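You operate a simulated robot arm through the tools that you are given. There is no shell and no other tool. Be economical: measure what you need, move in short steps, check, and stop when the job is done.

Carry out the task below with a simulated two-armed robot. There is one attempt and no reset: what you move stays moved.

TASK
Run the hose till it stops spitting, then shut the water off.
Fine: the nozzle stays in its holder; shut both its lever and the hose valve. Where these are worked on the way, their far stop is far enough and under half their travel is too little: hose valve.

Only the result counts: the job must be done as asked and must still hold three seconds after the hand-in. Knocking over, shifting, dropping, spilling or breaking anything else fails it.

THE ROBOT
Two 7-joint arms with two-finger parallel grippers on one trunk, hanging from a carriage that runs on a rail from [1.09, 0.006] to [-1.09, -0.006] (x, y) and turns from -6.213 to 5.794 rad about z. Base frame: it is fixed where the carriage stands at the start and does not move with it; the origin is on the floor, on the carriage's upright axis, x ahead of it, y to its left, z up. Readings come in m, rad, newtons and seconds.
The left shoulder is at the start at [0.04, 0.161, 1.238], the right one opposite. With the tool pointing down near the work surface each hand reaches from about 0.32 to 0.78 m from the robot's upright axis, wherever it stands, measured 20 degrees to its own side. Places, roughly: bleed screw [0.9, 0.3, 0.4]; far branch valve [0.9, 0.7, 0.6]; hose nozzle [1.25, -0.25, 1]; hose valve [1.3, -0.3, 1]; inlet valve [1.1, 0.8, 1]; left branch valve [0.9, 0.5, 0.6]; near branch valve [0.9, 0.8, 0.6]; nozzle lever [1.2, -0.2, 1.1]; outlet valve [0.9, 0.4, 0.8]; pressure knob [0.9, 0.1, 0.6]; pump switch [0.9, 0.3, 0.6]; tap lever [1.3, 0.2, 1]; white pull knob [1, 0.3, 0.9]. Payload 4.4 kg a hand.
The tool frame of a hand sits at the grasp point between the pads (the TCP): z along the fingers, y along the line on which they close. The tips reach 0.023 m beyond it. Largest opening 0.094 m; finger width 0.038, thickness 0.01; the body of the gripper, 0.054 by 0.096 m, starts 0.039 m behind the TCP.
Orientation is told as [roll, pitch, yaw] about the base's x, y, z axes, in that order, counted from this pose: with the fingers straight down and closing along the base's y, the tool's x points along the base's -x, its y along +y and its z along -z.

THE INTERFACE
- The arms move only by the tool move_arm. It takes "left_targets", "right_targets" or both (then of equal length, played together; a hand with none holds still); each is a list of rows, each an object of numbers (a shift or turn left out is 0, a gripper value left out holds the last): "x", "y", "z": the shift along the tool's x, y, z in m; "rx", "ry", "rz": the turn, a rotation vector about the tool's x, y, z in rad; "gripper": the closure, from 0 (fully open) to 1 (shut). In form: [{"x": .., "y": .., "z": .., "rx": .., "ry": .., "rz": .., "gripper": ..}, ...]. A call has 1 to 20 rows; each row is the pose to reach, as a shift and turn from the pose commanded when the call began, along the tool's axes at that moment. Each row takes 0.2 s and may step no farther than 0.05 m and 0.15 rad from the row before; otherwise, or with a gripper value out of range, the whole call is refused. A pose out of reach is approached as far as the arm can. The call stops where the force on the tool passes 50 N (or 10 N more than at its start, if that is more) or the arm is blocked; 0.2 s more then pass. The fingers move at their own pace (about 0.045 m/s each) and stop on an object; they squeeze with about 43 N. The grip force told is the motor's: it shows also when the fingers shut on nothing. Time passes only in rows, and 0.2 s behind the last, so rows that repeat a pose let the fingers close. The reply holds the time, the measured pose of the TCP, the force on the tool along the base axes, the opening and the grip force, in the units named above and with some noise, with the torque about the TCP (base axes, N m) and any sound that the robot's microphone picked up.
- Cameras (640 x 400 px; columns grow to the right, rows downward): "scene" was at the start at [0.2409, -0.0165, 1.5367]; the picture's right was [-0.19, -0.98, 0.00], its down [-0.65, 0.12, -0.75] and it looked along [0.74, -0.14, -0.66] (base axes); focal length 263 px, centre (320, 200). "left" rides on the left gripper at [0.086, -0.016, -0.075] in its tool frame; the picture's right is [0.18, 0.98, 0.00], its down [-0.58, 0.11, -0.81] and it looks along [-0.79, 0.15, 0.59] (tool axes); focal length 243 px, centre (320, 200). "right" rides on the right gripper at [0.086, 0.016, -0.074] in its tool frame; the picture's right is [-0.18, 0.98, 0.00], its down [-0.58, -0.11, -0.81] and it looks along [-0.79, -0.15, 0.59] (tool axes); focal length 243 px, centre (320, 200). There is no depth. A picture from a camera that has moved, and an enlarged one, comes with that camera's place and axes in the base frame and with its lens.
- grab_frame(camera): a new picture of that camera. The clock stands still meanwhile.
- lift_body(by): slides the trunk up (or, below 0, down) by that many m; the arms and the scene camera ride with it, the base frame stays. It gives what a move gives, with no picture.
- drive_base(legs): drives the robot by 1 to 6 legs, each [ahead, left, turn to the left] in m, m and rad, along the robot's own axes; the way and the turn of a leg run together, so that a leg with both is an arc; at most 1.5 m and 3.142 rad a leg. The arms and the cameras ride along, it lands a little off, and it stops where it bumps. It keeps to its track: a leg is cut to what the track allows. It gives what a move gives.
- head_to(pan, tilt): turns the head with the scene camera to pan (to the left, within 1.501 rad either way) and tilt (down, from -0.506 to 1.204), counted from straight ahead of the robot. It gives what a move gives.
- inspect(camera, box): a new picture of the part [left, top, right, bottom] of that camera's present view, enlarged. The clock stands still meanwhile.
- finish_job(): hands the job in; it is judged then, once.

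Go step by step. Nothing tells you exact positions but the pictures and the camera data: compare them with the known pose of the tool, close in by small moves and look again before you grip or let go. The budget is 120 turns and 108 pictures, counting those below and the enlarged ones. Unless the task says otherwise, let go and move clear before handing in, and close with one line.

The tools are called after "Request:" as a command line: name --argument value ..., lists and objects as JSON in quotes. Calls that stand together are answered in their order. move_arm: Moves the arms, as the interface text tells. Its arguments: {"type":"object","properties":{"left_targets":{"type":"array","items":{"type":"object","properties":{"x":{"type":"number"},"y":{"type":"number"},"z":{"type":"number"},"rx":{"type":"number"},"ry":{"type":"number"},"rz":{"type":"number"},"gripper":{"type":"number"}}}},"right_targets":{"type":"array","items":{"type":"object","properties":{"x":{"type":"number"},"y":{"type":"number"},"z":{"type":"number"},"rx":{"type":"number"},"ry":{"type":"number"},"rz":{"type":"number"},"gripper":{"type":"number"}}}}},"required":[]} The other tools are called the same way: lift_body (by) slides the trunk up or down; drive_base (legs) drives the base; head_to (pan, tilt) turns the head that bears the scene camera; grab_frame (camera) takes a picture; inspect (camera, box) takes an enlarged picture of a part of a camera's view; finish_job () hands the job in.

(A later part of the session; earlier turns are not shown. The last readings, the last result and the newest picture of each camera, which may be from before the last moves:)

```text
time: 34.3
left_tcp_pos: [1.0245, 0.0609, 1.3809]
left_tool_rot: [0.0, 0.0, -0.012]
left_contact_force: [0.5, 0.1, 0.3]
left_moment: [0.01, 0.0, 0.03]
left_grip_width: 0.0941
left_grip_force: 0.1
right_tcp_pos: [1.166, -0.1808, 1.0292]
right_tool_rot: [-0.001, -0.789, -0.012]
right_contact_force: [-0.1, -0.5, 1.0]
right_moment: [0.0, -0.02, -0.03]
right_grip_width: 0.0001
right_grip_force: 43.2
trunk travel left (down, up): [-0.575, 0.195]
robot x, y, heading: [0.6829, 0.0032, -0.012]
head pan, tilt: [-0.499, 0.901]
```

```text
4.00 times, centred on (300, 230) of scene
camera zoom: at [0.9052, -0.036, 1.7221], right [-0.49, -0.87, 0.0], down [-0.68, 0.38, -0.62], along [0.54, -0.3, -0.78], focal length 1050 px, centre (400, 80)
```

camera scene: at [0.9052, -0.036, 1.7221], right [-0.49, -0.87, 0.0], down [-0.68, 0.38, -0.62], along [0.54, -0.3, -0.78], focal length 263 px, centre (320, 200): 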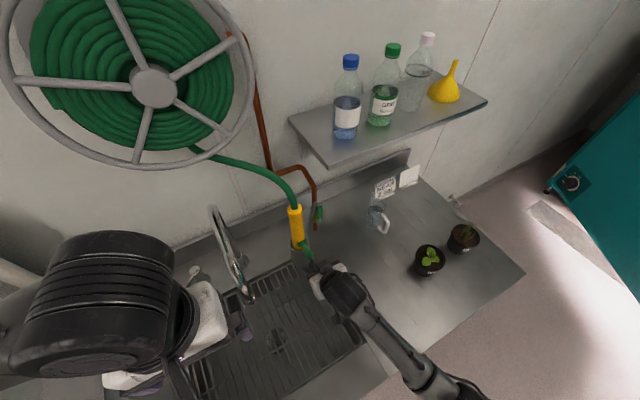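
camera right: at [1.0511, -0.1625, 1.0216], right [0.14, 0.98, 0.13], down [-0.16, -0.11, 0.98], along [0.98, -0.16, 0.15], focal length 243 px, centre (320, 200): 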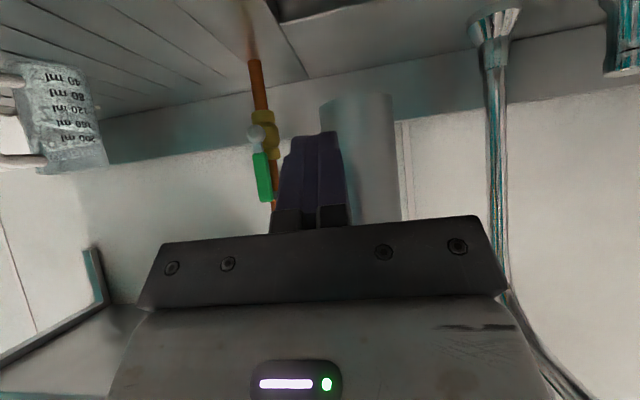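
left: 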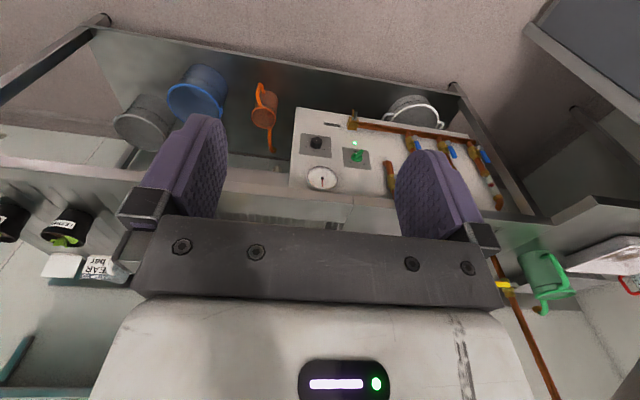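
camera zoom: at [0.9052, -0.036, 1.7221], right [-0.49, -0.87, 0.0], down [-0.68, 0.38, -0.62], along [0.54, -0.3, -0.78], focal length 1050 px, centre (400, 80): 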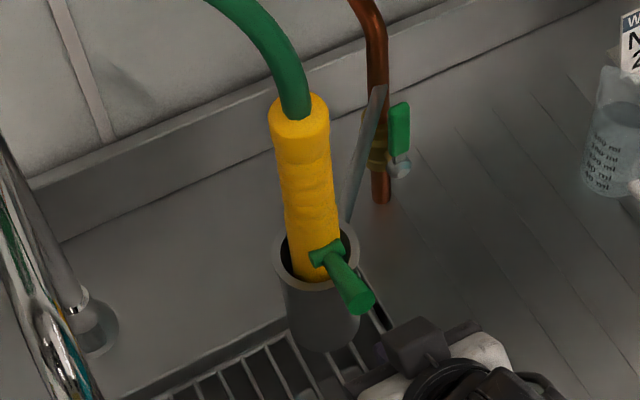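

The lever's tip is about (1.178, -0.161, 1.115), pivoting near (1.226, -0.16, 1.11). I go under it and try pushing it up a little.

Request:
move_arm --right_targets '[{"y": 0.02}, {"y": 0.02, "x": -0.016, "z": -0.016}, {"y": 0.02, "x": -0.032, "z": -0.032}, {"y": 0.02, "x": -0.04, "z": -0.04}, {"y": 0.02, "x": -0.048, "z": -0.048}, {"y": 0.02, "x": -0.055, "z": -0.055}]'

Request:
inspect --camera "scene" --box '[250, 180, 350, 280]'

Request:
grab_frame --camera "right"

```text
time: 35.7
left_tcp_pos: [1.025, 0.0617, 1.3807]
left_tool_rot: [0.0, 0.001, -0.014]
left_contact_force: [-0.5, -0.7, 0.0]
left_moment: [-0.02, 0.02, 0.0]
left_grip_width: 0.094
left_grip_force: 0.0
right_tcp_pos: [1.1664, -0.1596, 1.1115]
right_tool_rot: [-0.003, -0.788, -0.011]
right_contact_force: [-0.6, -0.5, -0.5]
right_moment: [0.02, 0.02, 0.03]
right_grip_width: 0.0
right_grip_force: 42.5
trunk travel left (down, up): [-0.575, 0.195]
robot x, y, heading: [0.6822, 0.0049, -0.009]
head pan, tilt: [-0.499, 0.901]
```

```text
4.00 times, centred on (300, 230) of scene
camera zoom: at [0.9052, -0.0361, 1.7221], right [-0.49, -0.87, 0.0], down [-0.68, 0.38, -0.62], along [0.54, -0.3, -0.78], focal length 1050 px, centre (400, 80)
```

zoom: 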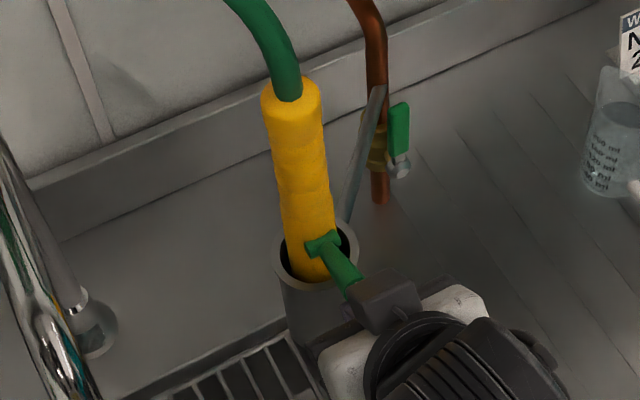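

```text
70 pictures are left
camera right: at [1.0525, -0.1424, 1.1031], right [0.14, 0.98, 0.13], down [-0.16, -0.11, 0.98], along [0.98, -0.16, 0.14], focal length 243 px, centre (320, 200)
```

right: 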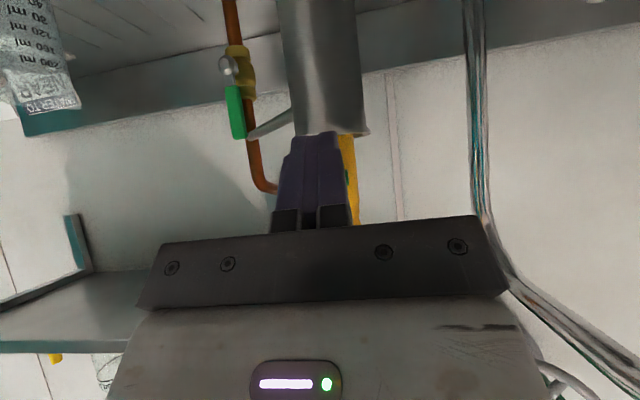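

The whole nozzle lifted slightly instead of the lever turning, so up is the wrong way. I lower again at once.

Request:
move_arm --right_targets '[{"x": 0.008, "z": 0.008}, {"x": 0.016, "z": 0.016}, {"x": 0.024, "z": 0.024}, {"x": 0.04, "z": 0.04}, {"x": 0.06, "z": 0.03}, {"x": 0.09, "z": 0.0}]'

Request:
inspect --camera "scene" --box '[250, 180, 350, 280]'

Request:
grab_frame --camera "right"

```text
time: 37.1
left_tcp_pos: [1.0236, 0.0611, 1.3806]
left_tool_rot: [0.0, 0.002, -0.01]
left_contact_force: [0.6, 0.4, 0.1]
left_moment: [0.0, 0.01, -0.02]
left_grip_width: 0.094
left_grip_force: 0.1
right_tcp_pos: [1.1028, -0.1583, 1.0467]
right_tool_rot: [0.0, -0.788, -0.009]
right_contact_force: [-0.6, -1.1, 0.3]
right_moment: [-0.02, -0.02, -0.03]
right_grip_width: 0.0003
right_grip_force: 42.5
trunk travel left (down, up): [-0.575, 0.195]
robot x, y, heading: [0.6834, 0.0016, -0.018]
head pan, tilt: [-0.499, 0.901]
```

```text
4.00 times, centred on (300, 230) of scene
camera zoom: at [0.9047, -0.0361, 1.7219], right [-0.49, -0.87, 0.0], down [-0.68, 0.38, -0.62], along [0.54, -0.3, -0.78], focal length 1050 px, centre (400, 80)
```

zoom: 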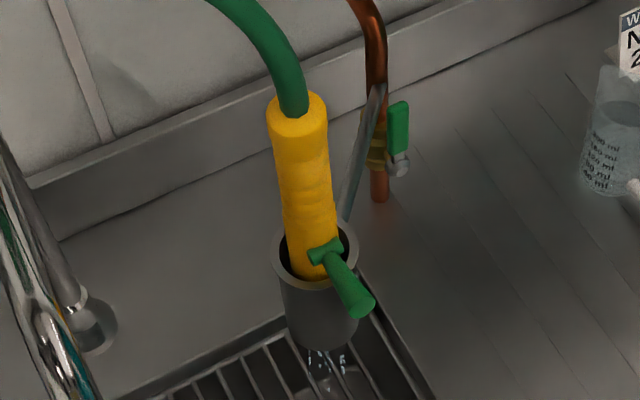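

```text
68 pictures are left
camera right: at [0.9891, -0.1416, 1.0379], right [0.14, 0.98, 0.13], down [-0.16, -0.11, 0.98], along [0.98, -0.16, 0.14], focal length 243 px, centre (320, 200)
```

right: 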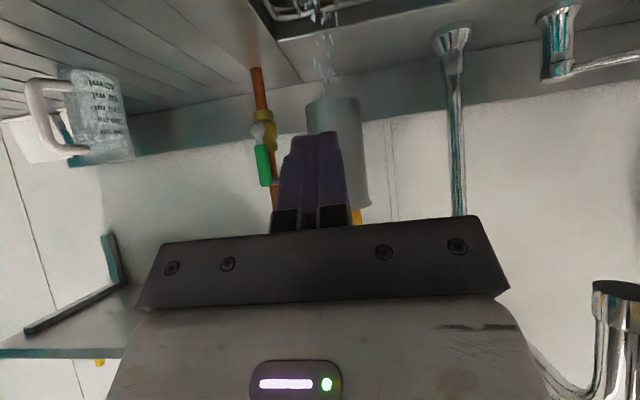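

Water is now spitting out below the holder into the sink. I wait and watch.

Request:
move_arm --right_targets '[{}, {}, {}, {}, {}, {}, {}, {}, {}, {}]'

Request:
inspect --camera "scene" --box '[250, 180, 390, 320]'

Request:
inspect --camera "right" --box '[220, 0, 420, 220]'

```text
time: 39.3
left_tcp_pos: [1.0228, 0.0609, 1.382]
left_tool_rot: [0.0, 0.0, -0.012]
left_contact_force: [-0.1, 0.0, 0.2]
left_moment: [0.0, -0.03, -0.04]
left_grip_width: 0.0937
left_grip_force: 0.2
right_tcp_pos: [1.1041, -0.1581, 1.0457]
right_tool_rot: [-0.001, -0.789, -0.009]
right_contact_force: [0.3, -0.6, 0.7]
right_moment: [0.0, -0.03, 0.01]
right_grip_width: 0.0
right_grip_force: 42.1
trunk travel left (down, up): [-0.575, 0.195]
robot x, y, heading: [0.6834, 0.0027, -0.011]
head pan, tilt: [-0.499, 0.901]
```

```text
2.86 times, centred on (320, 250) of scene
camera zoom: at [0.9052, -0.0362, 1.7221], right [-0.49, -0.87, 0.0], down [-0.68, 0.38, -0.62], along [0.54, -0.3, -0.78], focal length 750 px, centre (320, 57)
```

zoom: 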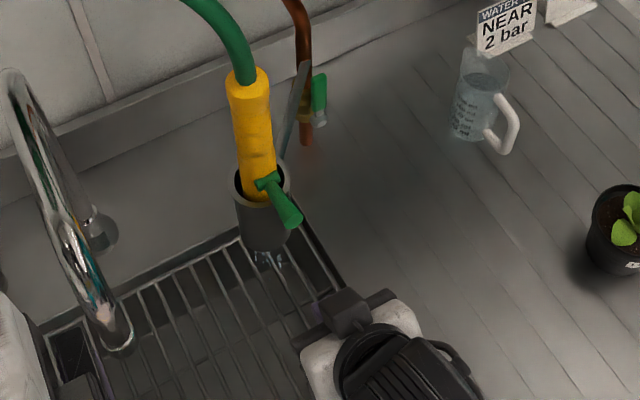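

```text
1.82 times, centred on (320, 110) of right
camera zoom: at [0.9906, -0.1416, 1.0384], right [0.14, 0.98, 0.13], down [-0.16, -0.11, 0.98], along [0.98, -0.16, 0.15], focal length 441 px, centre (320, 364)
```

zoom: 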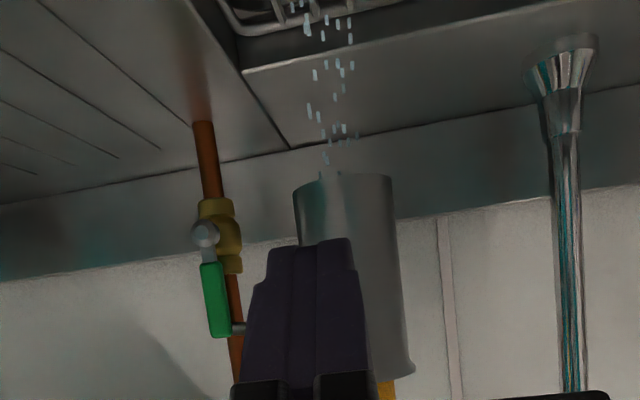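

Still spitting drops. I wait more and meanwhile take a close look at the lever.

Request:
inspect --camera "scene" --box '[290, 220, 330, 260]'

Request:
move_arm --right_targets '[{}, {}, {}, {}, {}, {}, {}, {}, {}, {}, {}, {}, {}, {}, {}]'

Request:
inspect --camera "right" --box '[220, 0, 420, 220]'

```text
10.00 times, centred on (310, 240) of scene
camera zoom: at [0.9052, -0.0362, 1.7221], right [-0.49, -0.87, 0.0], down [-0.68, 0.38, -0.62], along [0.54, -0.3, -0.78], focal length 2626 px, centre (420, -200)
```

zoom: 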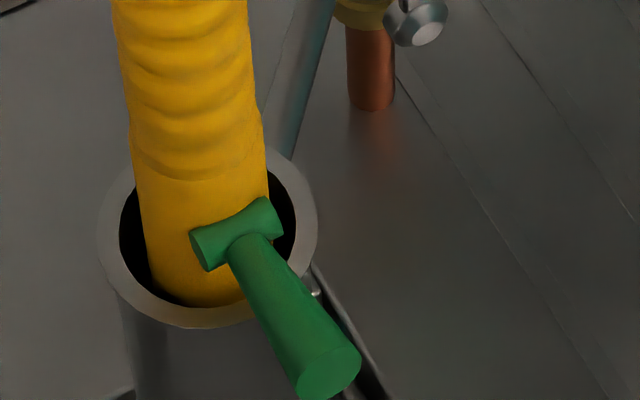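

```text
time: 42.5
left_tcp_pos: [1.024, 0.0602, 1.3806]
left_tool_rot: [0.001, -0.001, -0.011]
left_contact_force: [-0.3, 0.2, -0.2]
left_moment: [-0.02, 0.0, -0.04]
left_grip_width: 0.0938
left_grip_force: 0.0
right_tcp_pos: [1.105, -0.1589, 1.0464]
right_tool_rot: [-0.003, -0.788, -0.01]
right_contact_force: [0.1, -0.6, -0.7]
right_moment: [0.0, 0.01, 0.0]
right_grip_width: 0.0
right_grip_force: 42.2
trunk travel left (down, up): [-0.575, 0.195]
robot x, y, heading: [0.6795, 0.0025, -0.008]
head pan, tilt: [-0.499, 0.901]
```

```text
1.82 times, centred on (320, 110) of right
camera zoom: at [0.9906, -0.1416, 1.0385], right [0.14, 0.98, 0.13], down [-0.16, -0.11, 0.98], along [0.98, -0.16, 0.15], focal length 441 px, centre (320, 364)
```

zoom: 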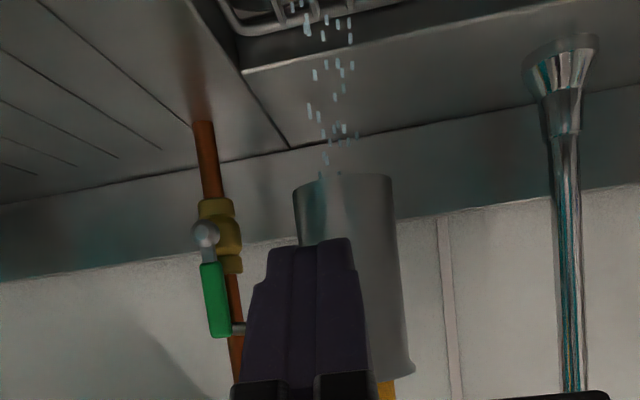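

Request:
move_arm --right_targets '[{}, {}, {}, {}, {}, {}, {}, {}, {}, {}, {}, {}, {}, {}, {}, {}, {}, {}, {}, {}]'

Request:
move_arm --right_targets '[{}, {}, {}, {}, {}, {}, {}, {}, {}, {}, {}, {}, {}, {}, {}, {}, {}, {}, {}, {}]'

Request:
inspect --camera "right" --box '[220, 0, 420, 220]'

```text
time: 46.7
left_tcp_pos: [1.0235, 0.0612, 1.3803]
left_tool_rot: [-0.001, 0.001, -0.011]
left_contact_force: [0.8, -0.7, -0.6]
left_moment: [0.02, -0.01, 0.01]
left_grip_width: 0.0941
left_grip_force: 0.0
right_tcp_pos: [1.104, -0.158, 1.0477]
right_tool_rot: [-0.002, -0.789, -0.01]
right_contact_force: [0.4, -0.5, -0.5]
right_moment: [0.01, -0.02, 0.01]
right_grip_width: 0.0
right_grip_force: 42.9
trunk travel left (down, up): [-0.575, 0.195]
robot x, y, heading: [0.6819, 0.0003, -0.01]
head pan, tilt: [-0.499, 0.901]
```

```text
time: 50.9
left_tcp_pos: [1.0246, 0.0601, 1.3803]
left_tool_rot: [-0.001, 0.001, -0.013]
left_contact_force: [-0.5, 0.3, 1.0]
left_moment: [-0.01, 0.03, 0.02]
left_grip_width: 0.094
left_grip_force: 0.0
right_tcp_pos: [1.1042, -0.1583, 1.0461]
right_tool_rot: [-0.001, -0.79, -0.011]
right_contact_force: [0.1, -0.4, -0.8]
right_moment: [0.01, 0.0, 0.01]
right_grip_width: 0.0002
right_grip_force: 42.4
trunk travel left (down, up): [-0.575, 0.195]
robot x, y, heading: [0.6825, 0.0045, -0.013]
head pan, tilt: [-0.499, 0.901]
```

```text
1.82 times, centred on (320, 110) of right
camera zoom: at [0.9906, -0.1416, 1.0385], right [0.14, 0.98, 0.13], down [-0.16, -0.11, 0.98], along [0.98, -0.16, 0.15], focal length 441 px, centre (320, 364)
```

zoom: 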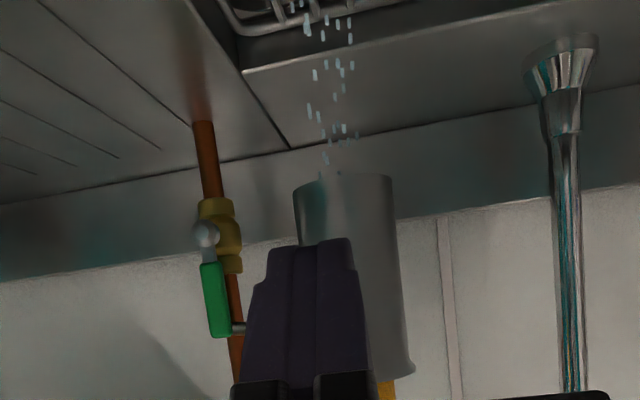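

It keeps spitting with no change, so the lever is probably not far enough open. I come over the lever from above to push it down a bit.

Request:
move_arm --right_targets '[{"x": -0.033, "z": -0.033}, {"x": -0.066, "z": -0.066}, {"x": -0.1, "z": -0.1}, {"x": -0.127, "z": -0.073}, {"x": -0.153, "z": -0.045, "y": -0.003}]'

Request:
inspect --camera "scene" --box '[250, 180, 350, 280]'

Request:
grab_frame --camera "right"

```text
time: 52.1
left_tcp_pos: [1.0251, 0.06, 1.3818]
left_tool_rot: [0.0, -0.002, -0.012]
left_contact_force: [-0.1, -0.6, 0.0]
left_moment: [0.01, 0.02, 0.03]
left_grip_width: 0.094
left_grip_force: 0.1
right_tcp_pos: [1.1781, -0.1603, 1.1846]
right_tool_rot: [-0.002, -0.791, -0.011]
right_contact_force: [0.4, -0.4, -0.5]
right_moment: [0.01, -0.03, 0.01]
right_grip_width: 0.0003
right_grip_force: 42.4
trunk travel left (down, up): [-0.575, 0.195]
robot x, y, heading: [0.681, 0.0004, -0.011]
head pan, tilt: [-0.499, 0.901]
```

```text
4.00 times, centred on (300, 230) of scene
camera zoom: at [0.9054, -0.0362, 1.7222], right [-0.49, -0.87, 0.0], down [-0.68, 0.38, -0.62], along [0.54, -0.3, -0.78], focal length 1050 px, centre (400, 80)
```

zoom: 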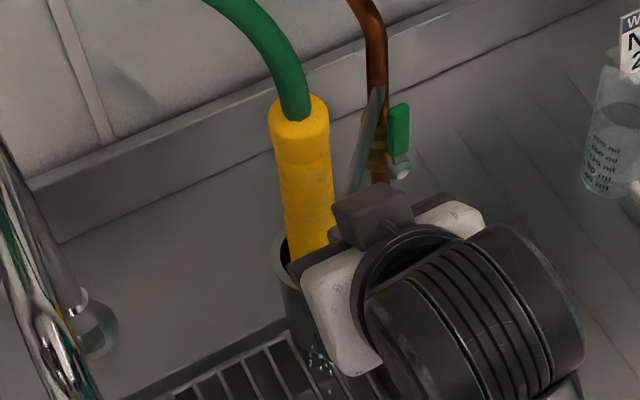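

```text
61 pictures are left
camera right: at [1.0646, -0.1436, 1.1771], right [0.14, 0.98, 0.13], down [-0.16, -0.11, 0.98], along [0.98, -0.16, 0.15], focal length 243 px, centre (320, 200)
```

right: 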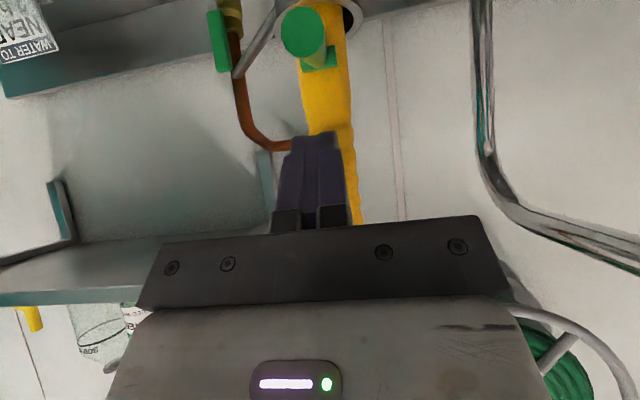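

Request:
move_arm --right_targets '[{"x": 0.01, "z": 0.01}, {"x": 0.018, "z": 0.018}, {"x": 0.023, "z": 0.023}, {"x": 0.028, "z": 0.028}, {"x": 0.033, "z": 0.033}]'

Request:
grab_frame --camera "right"

Request:
inspect --camera "scene" --box '[250, 180, 350, 280]'

```text
time: 53.3
left_tcp_pos: [1.0239, 0.0611, 1.381]
left_tool_rot: [0.001, 0.0, -0.013]
left_contact_force: [-0.2, -0.6, 0.3]
left_moment: [0.0, 0.03, -0.04]
left_grip_width: 0.0943
left_grip_force: 0.1
right_tcp_pos: [1.1781, -0.1598, 1.1412]
right_tool_rot: [-0.001, -0.788, -0.012]
right_contact_force: [0.1, 0.0, 0.6]
right_moment: [0.01, 0.0, 0.0]
right_grip_width: 0.0
right_grip_force: 42.4
trunk travel left (down, up): [-0.575, 0.195]
robot x, y, heading: [0.6797, 0.0018, -0.01]
head pan, tilt: [-0.499, 0.901]
```

```text
60 pictures are left
camera right: at [1.0645, -0.1436, 1.1324], right [0.14, 0.98, 0.13], down [-0.16, -0.11, 0.98], along [0.98, -0.16, 0.15], focal length 243 px, centre (320, 200)
```

right: 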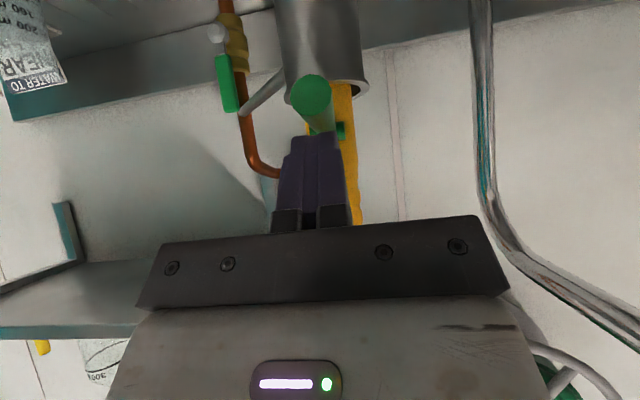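

```text
4.00 times, centred on (300, 230) of scene
camera zoom: at [0.9051, -0.0361, 1.7221], right [-0.49, -0.87, 0.0], down [-0.68, 0.38, -0.62], along [0.54, -0.3, -0.78], focal length 1050 px, centre (400, 80)
```

zoom: 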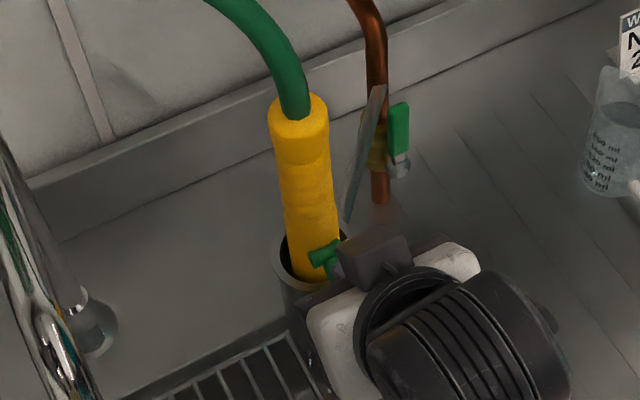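

The lever seems to have turned down slightly with little force. I check the water below.

Request:
inspect --camera "scene" --box '[300, 240, 360, 290]'

Request:
move_arm --right_targets '[{"x": 0.003, "z": 0.003}, {"x": 0.007, "z": 0.007}, {"x": 0.01, "z": 0.01}, {"x": 0.014, "z": 0.014}]'

Request:
grab_frame --camera "right"

Request:
grab_frame --camera "scene"

```text
8.00 times, centred on (330, 265) of scene
camera zoom: at [0.9051, -0.0361, 1.7221], right [-0.49, -0.87, 0.0], down [-0.68, 0.38, -0.62], along [0.54, -0.3, -0.78], focal length 2101 px, centre (240, -320)
```

zoom: 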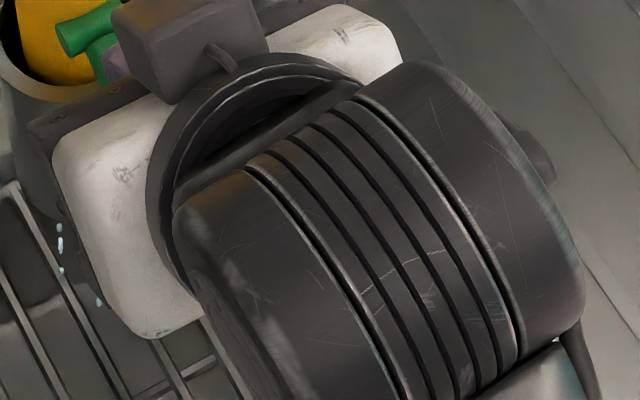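

```text
time: 54.3
left_tcp_pos: [1.0245, 0.0599, 1.3819]
left_tool_rot: [0.0, 0.0, -0.014]
left_contact_force: [0.4, 0.6, 0.0]
left_moment: [-0.04, -0.01, 0.0]
left_grip_width: 0.0939
left_grip_force: 0.0
right_tcp_pos: [1.1786, -0.163, 1.1256]
right_tool_rot: [0.002, -0.8, -0.014]
right_contact_force: [-15.8, 1.1, 35.9]
right_moment: [0.1, 0.3, 0.07]
right_grip_width: 0.0001
right_grip_force: 42.6
trunk travel left (down, up): [-0.575, 0.195]
robot x, y, heading: [0.6803, 0.0034, -0.012]
head pan, tilt: [-0.499, 0.901]
```

```text
57 pictures are left
camera right: at [1.0653, -0.1455, 1.1164], right [0.14, 0.98, 0.13], down [-0.17, -0.11, 0.98], along [0.97, -0.16, 0.15], focal length 243 px, centre (320, 200)
```

right: 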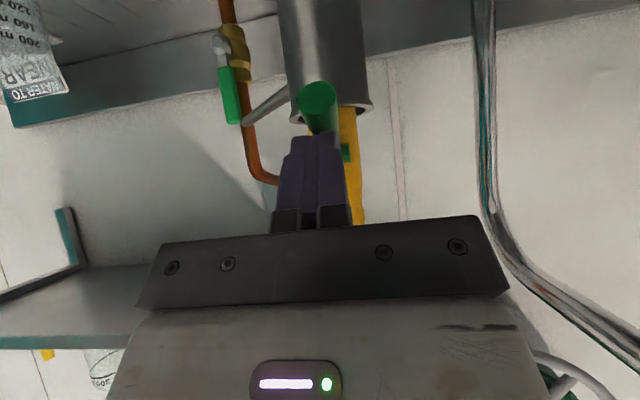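

```text
56 pictures are left
camera scene: at [0.9049, -0.0364, 1.7229], right [-0.49, -0.87, 0.0], down [-0.68, 0.38, -0.62], along [0.54, -0.3, -0.78], focal length 263 px, centre (320, 200)
```

scene: 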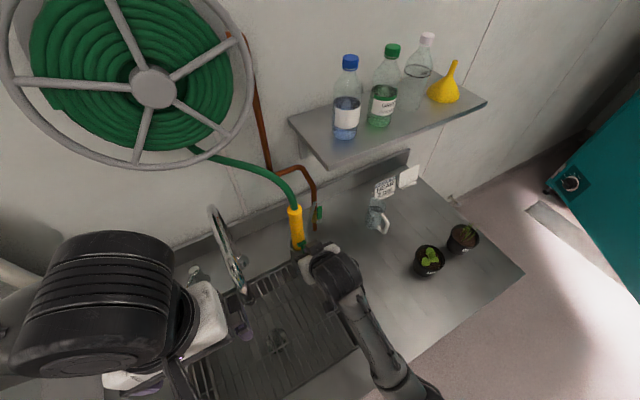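

There is a firm stop downward now (36 N). I back off and look at the outlet.

Request:
move_arm --right_targets '[{"x": -0.014, "z": -0.014}, {"x": -0.035, "z": -0.035}, {"x": -0.015, "z": -0.07}, {"x": 0.015, "z": -0.1}, {"x": 0.04, "z": -0.06}, {"x": 0.065, "z": -0.035}, {"x": 0.1, "z": 0.0}, {"x": 0.12, "z": 0.02}]'

Request:
grab_frame --camera "right"

Request:
inspect --camera "scene" --box '[250, 180, 350, 280]'

```text
time: 56.1
left_tcp_pos: [1.0252, 0.0602, 1.3815]
left_tool_rot: [-0.001, 0.002, -0.013]
left_contact_force: [-0.3, 0.5, 0.3]
left_moment: [0.0, 0.02, 0.01]
left_grip_width: 0.0942
left_grip_force: 0.0
right_tcp_pos: [1.1103, -0.163, 1.0243]
right_tool_rot: [-0.002, -0.788, -0.011]
right_contact_force: [0.1, 0.1, 0.2]
right_moment: [0.02, -0.03, -0.02]
right_grip_width: 0.0
right_grip_force: 41.9
trunk travel left (down, up): [-0.575, 0.195]
robot x, y, heading: [0.6804, 0.0031, -0.013]
head pan, tilt: [-0.499, 0.901]
```

```text
55 pictures are left
camera right: at [0.9965, -0.146, 1.0153], right [0.14, 0.98, 0.13], down [-0.16, -0.11, 0.98], along [0.98, -0.16, 0.15], focal length 243 px, centre (320, 200)
```

right: 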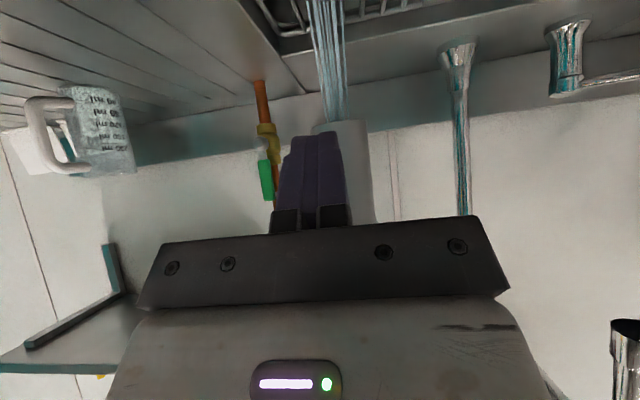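

```text
4.00 times, centred on (300, 230) of scene
camera zoom: at [0.9051, -0.0361, 1.7221], right [-0.49, -0.87, 0.0], down [-0.68, 0.38, -0.62], along [0.54, -0.3, -0.78], focal length 1050 px, centre (400, 80)
```

zoom: 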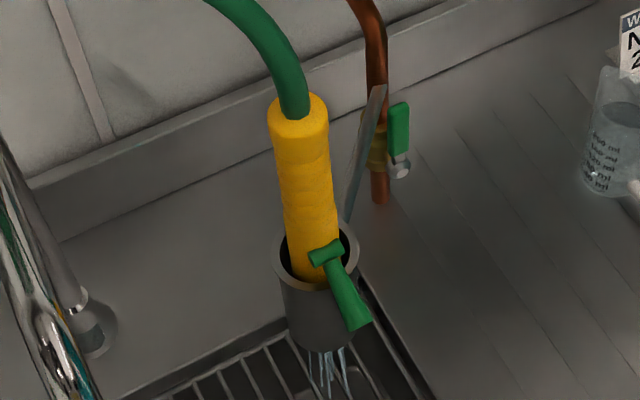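

Now a steady stream runs. I wait a few seconds to make sure it stays free of spitting.

Request:
move_arm --right_targets '[{}, {}, {}, {}, {}, {}, {}, {}, {}, {}, {}, {}, {}, {}, {}, {}, {}, {}, {}, {}]'

Request:
inspect --camera "right" --box '[220, 0, 420, 220]'

Request:
inspect --camera "scene" --box '[290, 220, 330, 260]'

```text
time: 60.3
left_tcp_pos: [1.0237, 0.0606, 1.3817]
left_tool_rot: [0.0, 0.001, -0.014]
left_contact_force: [0.5, -0.3, -0.5]
left_moment: [-0.03, -0.02, -0.03]
left_grip_width: 0.0939
left_grip_force: 0.0
right_tcp_pos: [1.1103, -0.1631, 1.0238]
right_tool_rot: [-0.003, -0.789, -0.012]
right_contact_force: [-0.5, 0.0, 0.3]
right_moment: [0.0, -0.03, -0.03]
right_grip_width: 0.0
right_grip_force: 42.2
trunk travel left (down, up): [-0.575, 0.195]
robot x, y, heading: [0.68, 0.0052, -0.013]
head pan, tilt: [-0.499, 0.901]
```

```text
1.82 times, centred on (320, 110) of right
camera zoom: at [0.9966, -0.1461, 1.0156], right [0.14, 0.98, 0.13], down [-0.16, -0.11, 0.98], along [0.98, -0.16, 0.15], focal length 441 px, centre (320, 364)
```

zoom: 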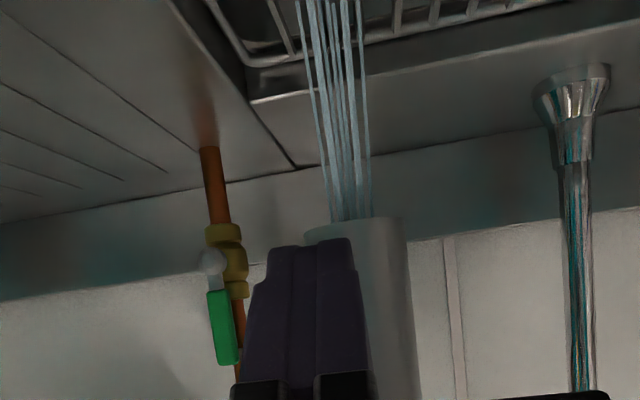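

```text
10.00 times, centred on (310, 240) of scene
camera zoom: at [0.9052, -0.0362, 1.7221], right [-0.49, -0.87, 0.0], down [-0.68, 0.38, -0.62], along [0.54, -0.3, -0.78], focal length 2626 px, centre (420, -200)
```

zoom: 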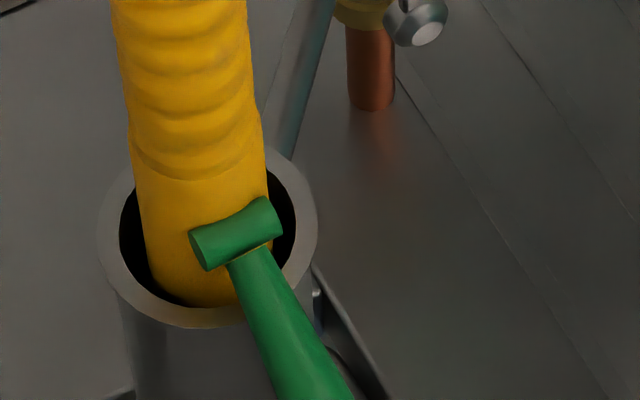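

Stream is steady, so air is out. Now I go under the lever again and lift it gently toward its shut position.

Request:
move_arm --right_targets '[{"x": -0.02, "z": 0.02, "y": 0.002}, {"x": -0.04, "z": 0.04, "y": 0.002}, {"x": -0.07, "z": 0.01, "y": 0.002}, {"x": -0.077, "z": 0.003, "y": 0.002}, {"x": -0.082, "z": -0.002, "y": 0.002}, {"x": -0.086, "z": -0.006, "y": 0.002}, {"x": -0.089, "z": -0.009, "y": 0.002}]'

Request:
inspect --camera "scene" --box '[250, 180, 350, 280]'

```text
time: 61.9
left_tcp_pos: [1.0254, 0.0603, 1.3811]
left_tool_rot: [0.001, -0.001, -0.012]
left_contact_force: [-0.5, -0.9, 0.8]
left_moment: [0.0, 0.02, -0.02]
left_grip_width: 0.0938
left_grip_force: 0.1
right_tcp_pos: [1.164, -0.1599, 1.0898]
right_tool_rot: [-0.001, -0.787, -0.012]
right_contact_force: [-2.5, 0.1, -0.6]
right_moment: [-0.01, -0.02, 0.01]
right_grip_width: 0.0001
right_grip_force: 42.1
trunk travel left (down, up): [-0.575, 0.195]
robot x, y, heading: [0.6836, 0.0004, -0.01]
head pan, tilt: [-0.499, 0.901]
```

```text
4.00 times, centred on (300, 230) of scene
camera zoom: at [0.905, -0.0361, 1.722], right [-0.49, -0.87, 0.0], down [-0.68, 0.38, -0.62], along [0.54, -0.3, -0.78], focal length 1050 px, centre (400, 80)
```

zoom: 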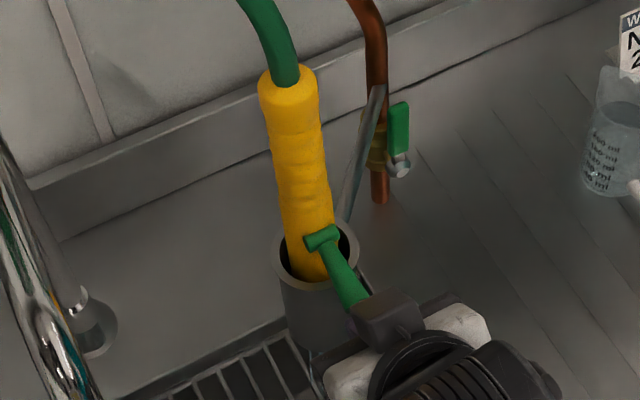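

The nozzle lifts again instead of the lever turning. I set it back down; I will instead straddle the lever vertically between the fingers and turn it by a couple.

Request:
move_arm --right_targets '[{"x": 0.005, "z": 0.005}, {"x": 0.01, "z": 0.01}, {"x": 0.016, "z": 0.016}, {"x": 0.025, "z": 0.025}, {"x": 0.045, "z": 0.01}, {"x": 0.07, "z": -0.02}, {"x": 0.09, "z": -0.05}, {"x": 0.1, "z": -0.09}, {"x": 0.1, "z": -0.11}]'

Request:
inspect --camera "scene" --box '[250, 180, 350, 280]'

Request:
inspect --camera "right" --box '[220, 0, 420, 220]'

```text
time: 63.9
left_tcp_pos: [1.0239, 0.0604, 1.381]
left_tool_rot: [0.001, 0.0, -0.011]
left_contact_force: [-0.1, 0.7, 0.2]
left_moment: [0.04, -0.01, 0.02]
left_grip_width: 0.0942
left_grip_force: 0.0
right_tcp_pos: [1.018, -0.1577, 1.0977]
right_tool_rot: [-0.002, -0.788, -0.011]
right_contact_force: [-1.0, -0.7, -0.4]
right_moment: [0.02, -0.01, 0.0]
right_grip_width: 0.0
right_grip_force: 42.0
trunk travel left (down, up): [-0.575, 0.195]
robot x, y, heading: [0.6808, 0.004, -0.012]
head pan, tilt: [-0.499, 0.901]
```

```text
4.00 times, centred on (300, 230) of scene
camera zoom: at [0.9051, -0.0361, 1.722], right [-0.49, -0.87, 0.0], down [-0.68, 0.38, -0.62], along [0.54, -0.3, -0.78], focal length 1050 px, centre (400, 80)
```

zoom: 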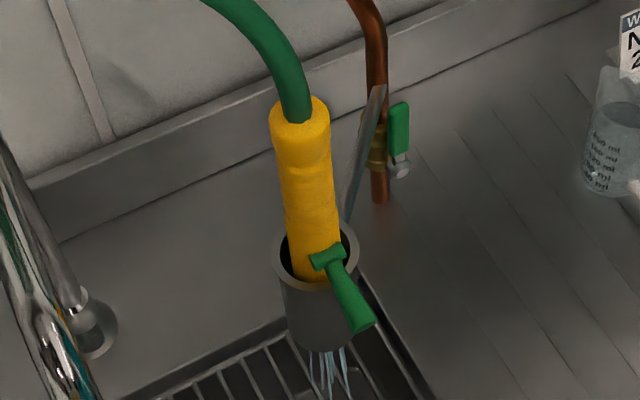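

```text
1.82 times, centred on (320, 110) of right
camera zoom: at [0.9047, -0.1415, 1.0892], right [0.14, 0.98, 0.13], down [-0.16, -0.11, 0.98], along [0.98, -0.16, 0.14], focal length 441 px, centre (320, 364)
```

zoom: 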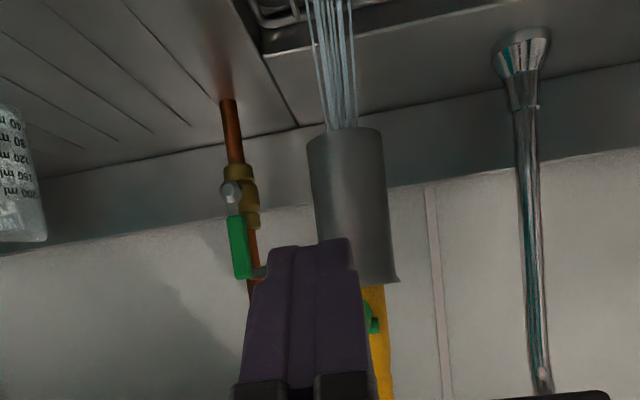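

Nozzle is seated again and the stream runs. I flatten the hand and roll it 90° with the fingers about 5 cm open.

Request:
move_arm --right_targets '[{"ry": -0.15, "gripper": 0.45}, {"ry": -0.3}, {"ry": -0.45}, {"ry": -0.6}]'

Request:
move_arm --right_targets '[{"rz": 0.143}, {"rz": 0.286}, {"rz": 0.429}, {"rz": 0.571}, {"rz": 0.714}, {"rz": 0.857}, {"rz": 1.0}, {"rz": 1.143}, {"rz": 1.286}, {"rz": 1.429}, {"rz": 1.571}]'

Request:
grab_frame --camera "scene"

Request:
grab_frame --camera "right"

```text
time: 64.9
left_tcp_pos: [1.0241, 0.06, 1.3818]
left_tool_rot: [0.0, 0.001, -0.011]
left_contact_force: [0.1, 0.8, -0.4]
left_moment: [0.0, -0.03, -0.01]
left_grip_width: 0.094
left_grip_force: 0.0
right_tcp_pos: [1.0167, -0.1579, 1.0973]
right_tool_rot: [-0.007, -1.388, -0.002]
right_contact_force: [0.4, -0.1, 0.8]
right_moment: [0.0, 0.03, -0.03]
right_grip_width: 0.0519
right_grip_force: 0.1
trunk travel left (down, up): [-0.575, 0.195]
robot x, y, heading: [0.6793, 0.0041, -0.013]
head pan, tilt: [-0.499, 0.901]
```

```text
time: 66.9
left_tcp_pos: [1.024, 0.0597, 1.3817]
left_tool_rot: [0.0, 0.0, -0.013]
left_contact_force: [-0.3, -0.3, 0.5]
left_moment: [0.03, 0.02, 0.0]
left_grip_width: 0.0939
left_grip_force: 0.0
right_tcp_pos: [1.0084, -0.1746, 1.0896]
right_tool_rot: [1.359, -0.451, -1.422]
right_contact_force: [0.4, 0.6, 0.5]
right_moment: [0.0, 0.02, 0.03]
right_grip_width: 0.0521
right_grip_force: 0.0
trunk travel left (down, up): [-0.575, 0.195]
robot x, y, heading: [0.682, -0.0, -0.008]
head pan, tilt: [-0.499, 0.901]
stopped in row 9 (right hand): the arm was blocked; the commanded pose is now the measured one
```

```text
48 pictures are left
camera scene: at [0.9052, -0.0362, 1.7221], right [-0.49, -0.87, 0.0], down [-0.68, 0.38, -0.62], along [0.54, -0.3, -0.78], focal length 263 px, centre (320, 200)
```

scene: 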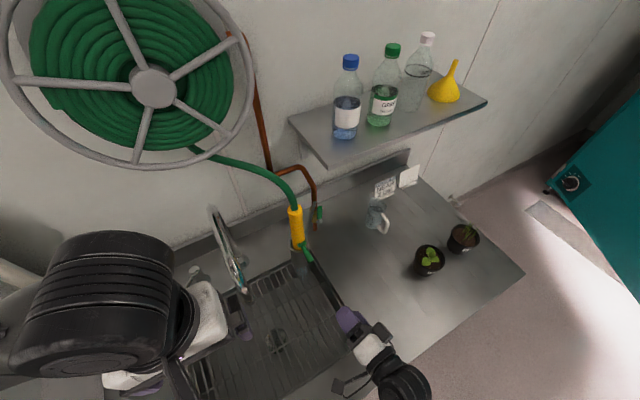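

```text
47 pictures are left
camera right: at [0.9268, -0.0941, 1.0808], right [0.17, 0.28, 0.95], down [-0.73, -0.61, 0.31], along [0.66, -0.74, 0.1], focal length 243 px, centre (320, 200)
```

right: 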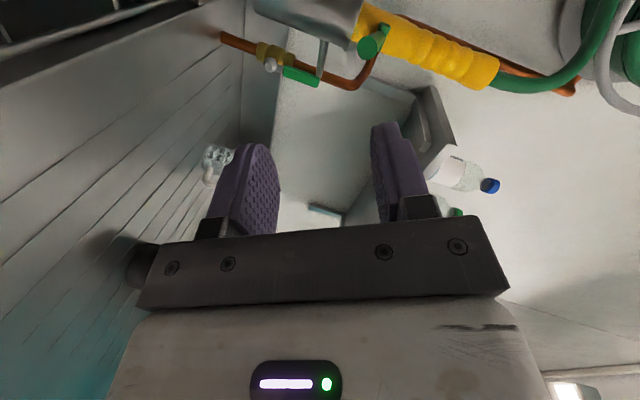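

The roll got blocked because the hand is close to the body. I drive back 0.15 m, reach forward, and finish the roll.

Request:
drive_base --legs '[[-0.15, 0, 0]]'

Request:
move_arm --right_targets '[{"z": 0.048, "rz": 0.0}, {"z": 0.096, "rz": 0.0}, {"z": 0.14, "rz": 0.0}, {"z": 0.14, "rz": 0.14}, {"z": 0.14, "rz": 0.28}, {"z": 0.14, "rz": 0.43}]'

Request:
grab_frame --camera "right"

```text
time: 68.3
left_tcp_pos: [0.8747, 0.0607, 1.3815]
left_tool_rot: [0.0, 0.001, -0.008]
left_contact_force: [-0.6, -0.6, 0.4]
left_moment: [-0.03, -0.01, 0.0]
left_grip_width: 0.0943
left_grip_force: 0.1
right_tcp_pos: [0.8594, -0.1738, 1.0897]
right_tool_rot: [1.36, -0.45, -1.42]
right_contact_force: [-0.1, 0.3, 0.5]
right_moment: [-0.02, 0.0, -0.01]
right_grip_width: 0.0517
right_grip_force: 0.1
trunk travel left (down, up): [-0.575, 0.195]
robot x, y, heading: [0.5336, 0.0051, -0.008]
head pan, tilt: [-0.499, 0.901]
```

```text
time: 69.9
left_tcp_pos: [0.8754, 0.0613, 1.3803]
left_tool_rot: [0.0, 0.0, -0.01]
left_contact_force: [0.6, 0.0, -0.9]
left_moment: [-0.02, 0.03, 0.01]
left_grip_width: 0.0939
left_grip_force: 0.1
right_tcp_pos: [0.9909, -0.1953, 1.0505]
right_tool_rot: [1.359, -0.142, -1.475]
right_contact_force: [-1.1, 0.9, -0.6]
right_moment: [0.01, -0.01, -0.02]
right_grip_width: 0.0519
right_grip_force: 0.1
trunk travel left (down, up): [-0.575, 0.195]
robot x, y, heading: [0.532, 0.0006, -0.005]
head pan, tilt: [-0.499, 0.901]
stopped in row 6 (right hand): the arm was blocked; the commanded pose is now the measured one
```

```text
46 pictures are left
camera right: at [0.9127, -0.1139, 1.0708], right [0.21, -0.03, 0.98], down [-0.75, -0.64, 0.15], along [0.62, -0.77, -0.16], focal length 243 px, centre (320, 200)
```

right: 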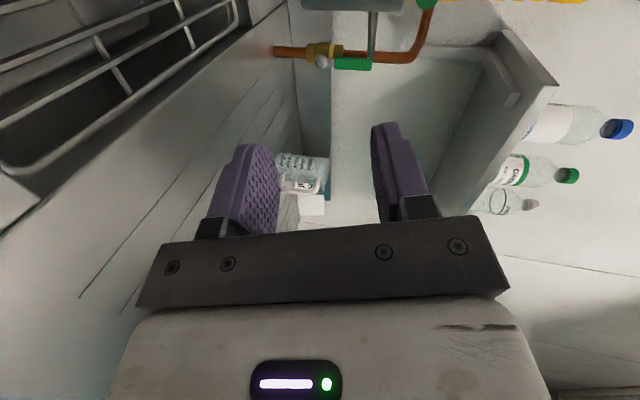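

Roll is nearly complete (about 8° short), good enough. I move in front of the lever and look between the fingers.

Request:
move_arm --right_targets '[{"x": 0.0057, "y": 0.022, "z": 0.033}, {"x": 0.0113, "y": 0.043, "z": 0.066}, {"x": 0.0169, "y": 0.065, "z": 0.0996}, {"x": 0.0169, "y": 0.065, "z": 0.0996, "rz": 0.12}]'

Request:
grab_frame --camera "right"

Request:
grab_frame --camera "scene"

```text
time: 70.8
left_tcp_pos: [0.8758, 0.061, 1.3806]
left_tool_rot: [0.0, 0.002, -0.01]
left_contact_force: [-1.1, -0.4, -0.3]
left_moment: [-0.01, 0.01, 0.01]
left_grip_width: 0.0937
left_grip_force: 0.0
right_tcp_pos: [1.0906, -0.2193, 1.0747]
right_tool_rot: [1.324, -0.252, -1.485]
right_contact_force: [-0.3, 0.0, 0.8]
right_moment: [0.01, 0.03, -0.02]
right_grip_width: 0.0517
right_grip_force: 0.0
trunk travel left (down, up): [-0.575, 0.195]
robot x, y, heading: [0.5341, 0.0042, -0.005]
head pan, tilt: [-0.499, 0.901]
stopped in row 4 (right hand): the arm was blocked; the commanded pose is now the measured one
```

```text
45 pictures are left
camera right: at [1.0148, -0.1341, 1.0873], right [0.23, 0.08, 0.97], down [-0.76, -0.61, 0.23], along [0.61, -0.79, -0.08], focal length 243 px, centre (320, 200)
```

right: 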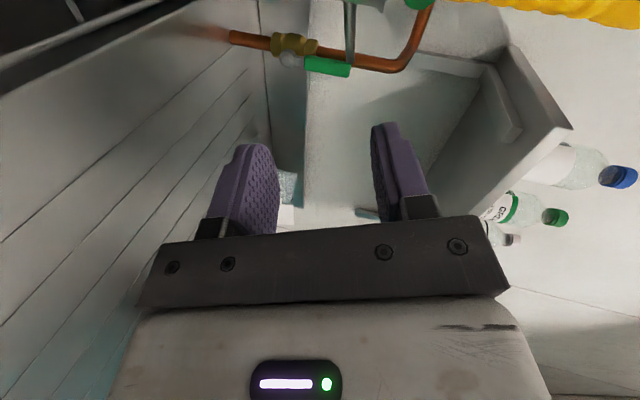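

```text
44 pictures are left
camera scene: at [0.7557, -0.0363, 1.7219], right [-0.49, -0.87, 0.0], down [-0.69, 0.38, -0.62], along [0.54, -0.3, -0.78], focal length 263 px, centre (320, 200)
```

scene: 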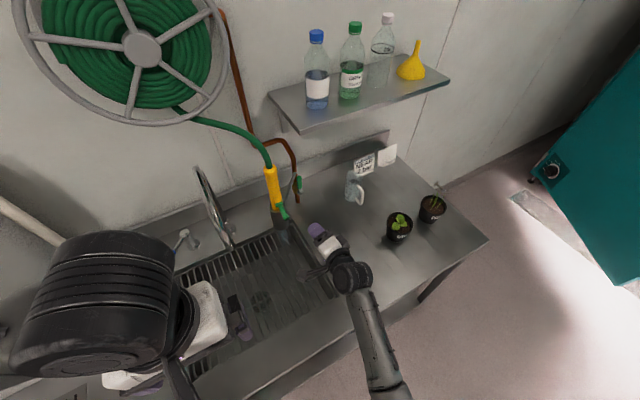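

This roll direction hits a wrist limit further left. I roll the hand the other way round (-90°) instead.

Request:
move_arm --right_targets '[{"rz": -0.145}, {"rz": -0.29}, {"rz": -0.435}, {"rz": -0.58}, {"rz": -0.725}, {"rz": -0.87}, {"rz": -1.015}, {"rz": -1.16}, {"rz": -1.305}, {"rz": -1.45}, {"rz": -1.595}, {"rz": -1.74}, {"rz": -1.885}, {"rz": -2.03}, {"rz": -2.175}, {"rz": -2.32}, {"rz": -2.465}, {"rz": -2.61}, {"rz": -2.755}, {"rz": -2.89}]'

Request:
grab_frame --camera "right"

```text
time: 75.0
left_tcp_pos: [0.8763, 0.0594, 1.3817]
left_tool_rot: [0.001, 0.0, -0.008]
left_contact_force: [-0.3, 0.9, -0.4]
left_moment: [-0.01, 0.02, 0.0]
left_grip_width: 0.0939
left_grip_force: 0.2
right_tcp_pos: [1.0907, -0.2195, 1.0743]
right_tool_rot: [-1.331, 0.005, 1.595]
right_contact_force: [0.1, -0.6, -0.5]
right_moment: [-0.03, 0.0, 0.0]
right_grip_width: 0.0517
right_grip_force: 0.1
trunk travel left (down, up): [-0.575, 0.195]
robot x, y, heading: [0.5306, 0.0061, -0.006]
head pan, tilt: [-0.499, 0.901]
```

```text
43 pictures are left
camera right: at [1.0177, -0.3075, 1.0779], right [-0.24, 0.17, -0.96], down [-0.77, 0.56, 0.29], along [0.59, 0.81, 0.0], focal length 243 px, centre (320, 200)
```

right: 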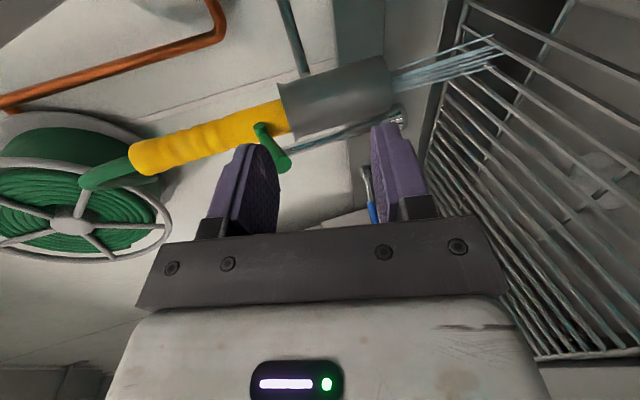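

Excellent side view: the lever pivots at about (1.222, -0.16, 1.114), tip (1.175, -0.16, 1.097). I line up and slide the open fingers over it.

Request:
move_arm --right_targets '[{"x": -0.03, "y": -0.018, "z": -0.003}, {"x": -0.059, "y": -0.032, "z": -0.007}, {"x": -0.058, "y": -0.04, "z": 0.034}]'

Request:
grab_frame --camera "right"

```text
time: 75.8
left_tcp_pos: [0.8767, 0.061, 1.3805]
left_tool_rot: [0.001, 0.001, -0.008]
left_contact_force: [0.0, 0.8, -0.6]
left_moment: [0.01, 0.03, 0.0]
left_grip_width: 0.0942
left_grip_force: 0.0
right_tcp_pos: [1.1355, -0.1612, 1.109]
right_tool_rot: [-1.334, 0.003, 1.597]
right_contact_force: [1.3, -0.4, -0.3]
right_moment: [-0.01, -0.02, 0.0]
right_grip_width: 0.0517
right_grip_force: 0.0
trunk travel left (down, up): [-0.575, 0.195]
robot x, y, heading: [0.5304, 0.0041, -0.008]
head pan, tilt: [-0.499, 0.901]
```

```text
42 pictures are left
camera right: at [1.0614, -0.2485, 1.1111], right [-0.24, 0.18, -0.96], down [-0.77, 0.56, 0.29], along [0.59, 0.81, 0.0], focal length 243 px, centre (320, 200)
```

right: 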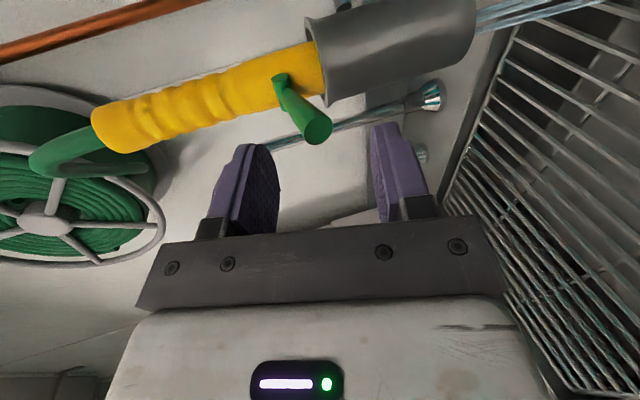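

Request:
move_arm --right_targets '[{"y": -0.002, "z": 0.019}, {"y": -0.0038, "z": 0.037}]'

Request:
grab_frame --camera "right"

```text
time: 76.4
left_tcp_pos: [0.8758, 0.0609, 1.3809]
left_tool_rot: [-0.002, 0.0, -0.009]
left_contact_force: [0.2, -0.6, -0.4]
left_moment: [0.04, -0.02, 0.0]
left_grip_width: 0.0942
left_grip_force: 0.0
right_tcp_pos: [1.1706, -0.1591, 1.102]
right_tool_rot: [-1.332, 0.002, 1.596]
right_contact_force: [-0.8, -0.3, 0.1]
right_moment: [-0.03, -0.01, 0.02]
right_grip_width: 0.0516
right_grip_force: 0.0
trunk travel left (down, up): [-0.575, 0.195]
robot x, y, heading: [0.5298, 0.0016, -0.011]
head pan, tilt: [-0.499, 0.901]
```

```text
41 pictures are left
camera right: at [1.0966, -0.248, 1.1047], right [-0.24, 0.18, -0.96], down [-0.77, 0.56, 0.3], along [0.59, 0.81, 0.0], focal length 243 px, centre (320, 200)
```

right: 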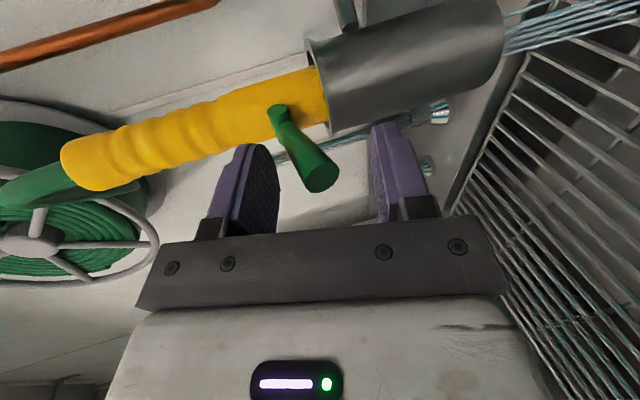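

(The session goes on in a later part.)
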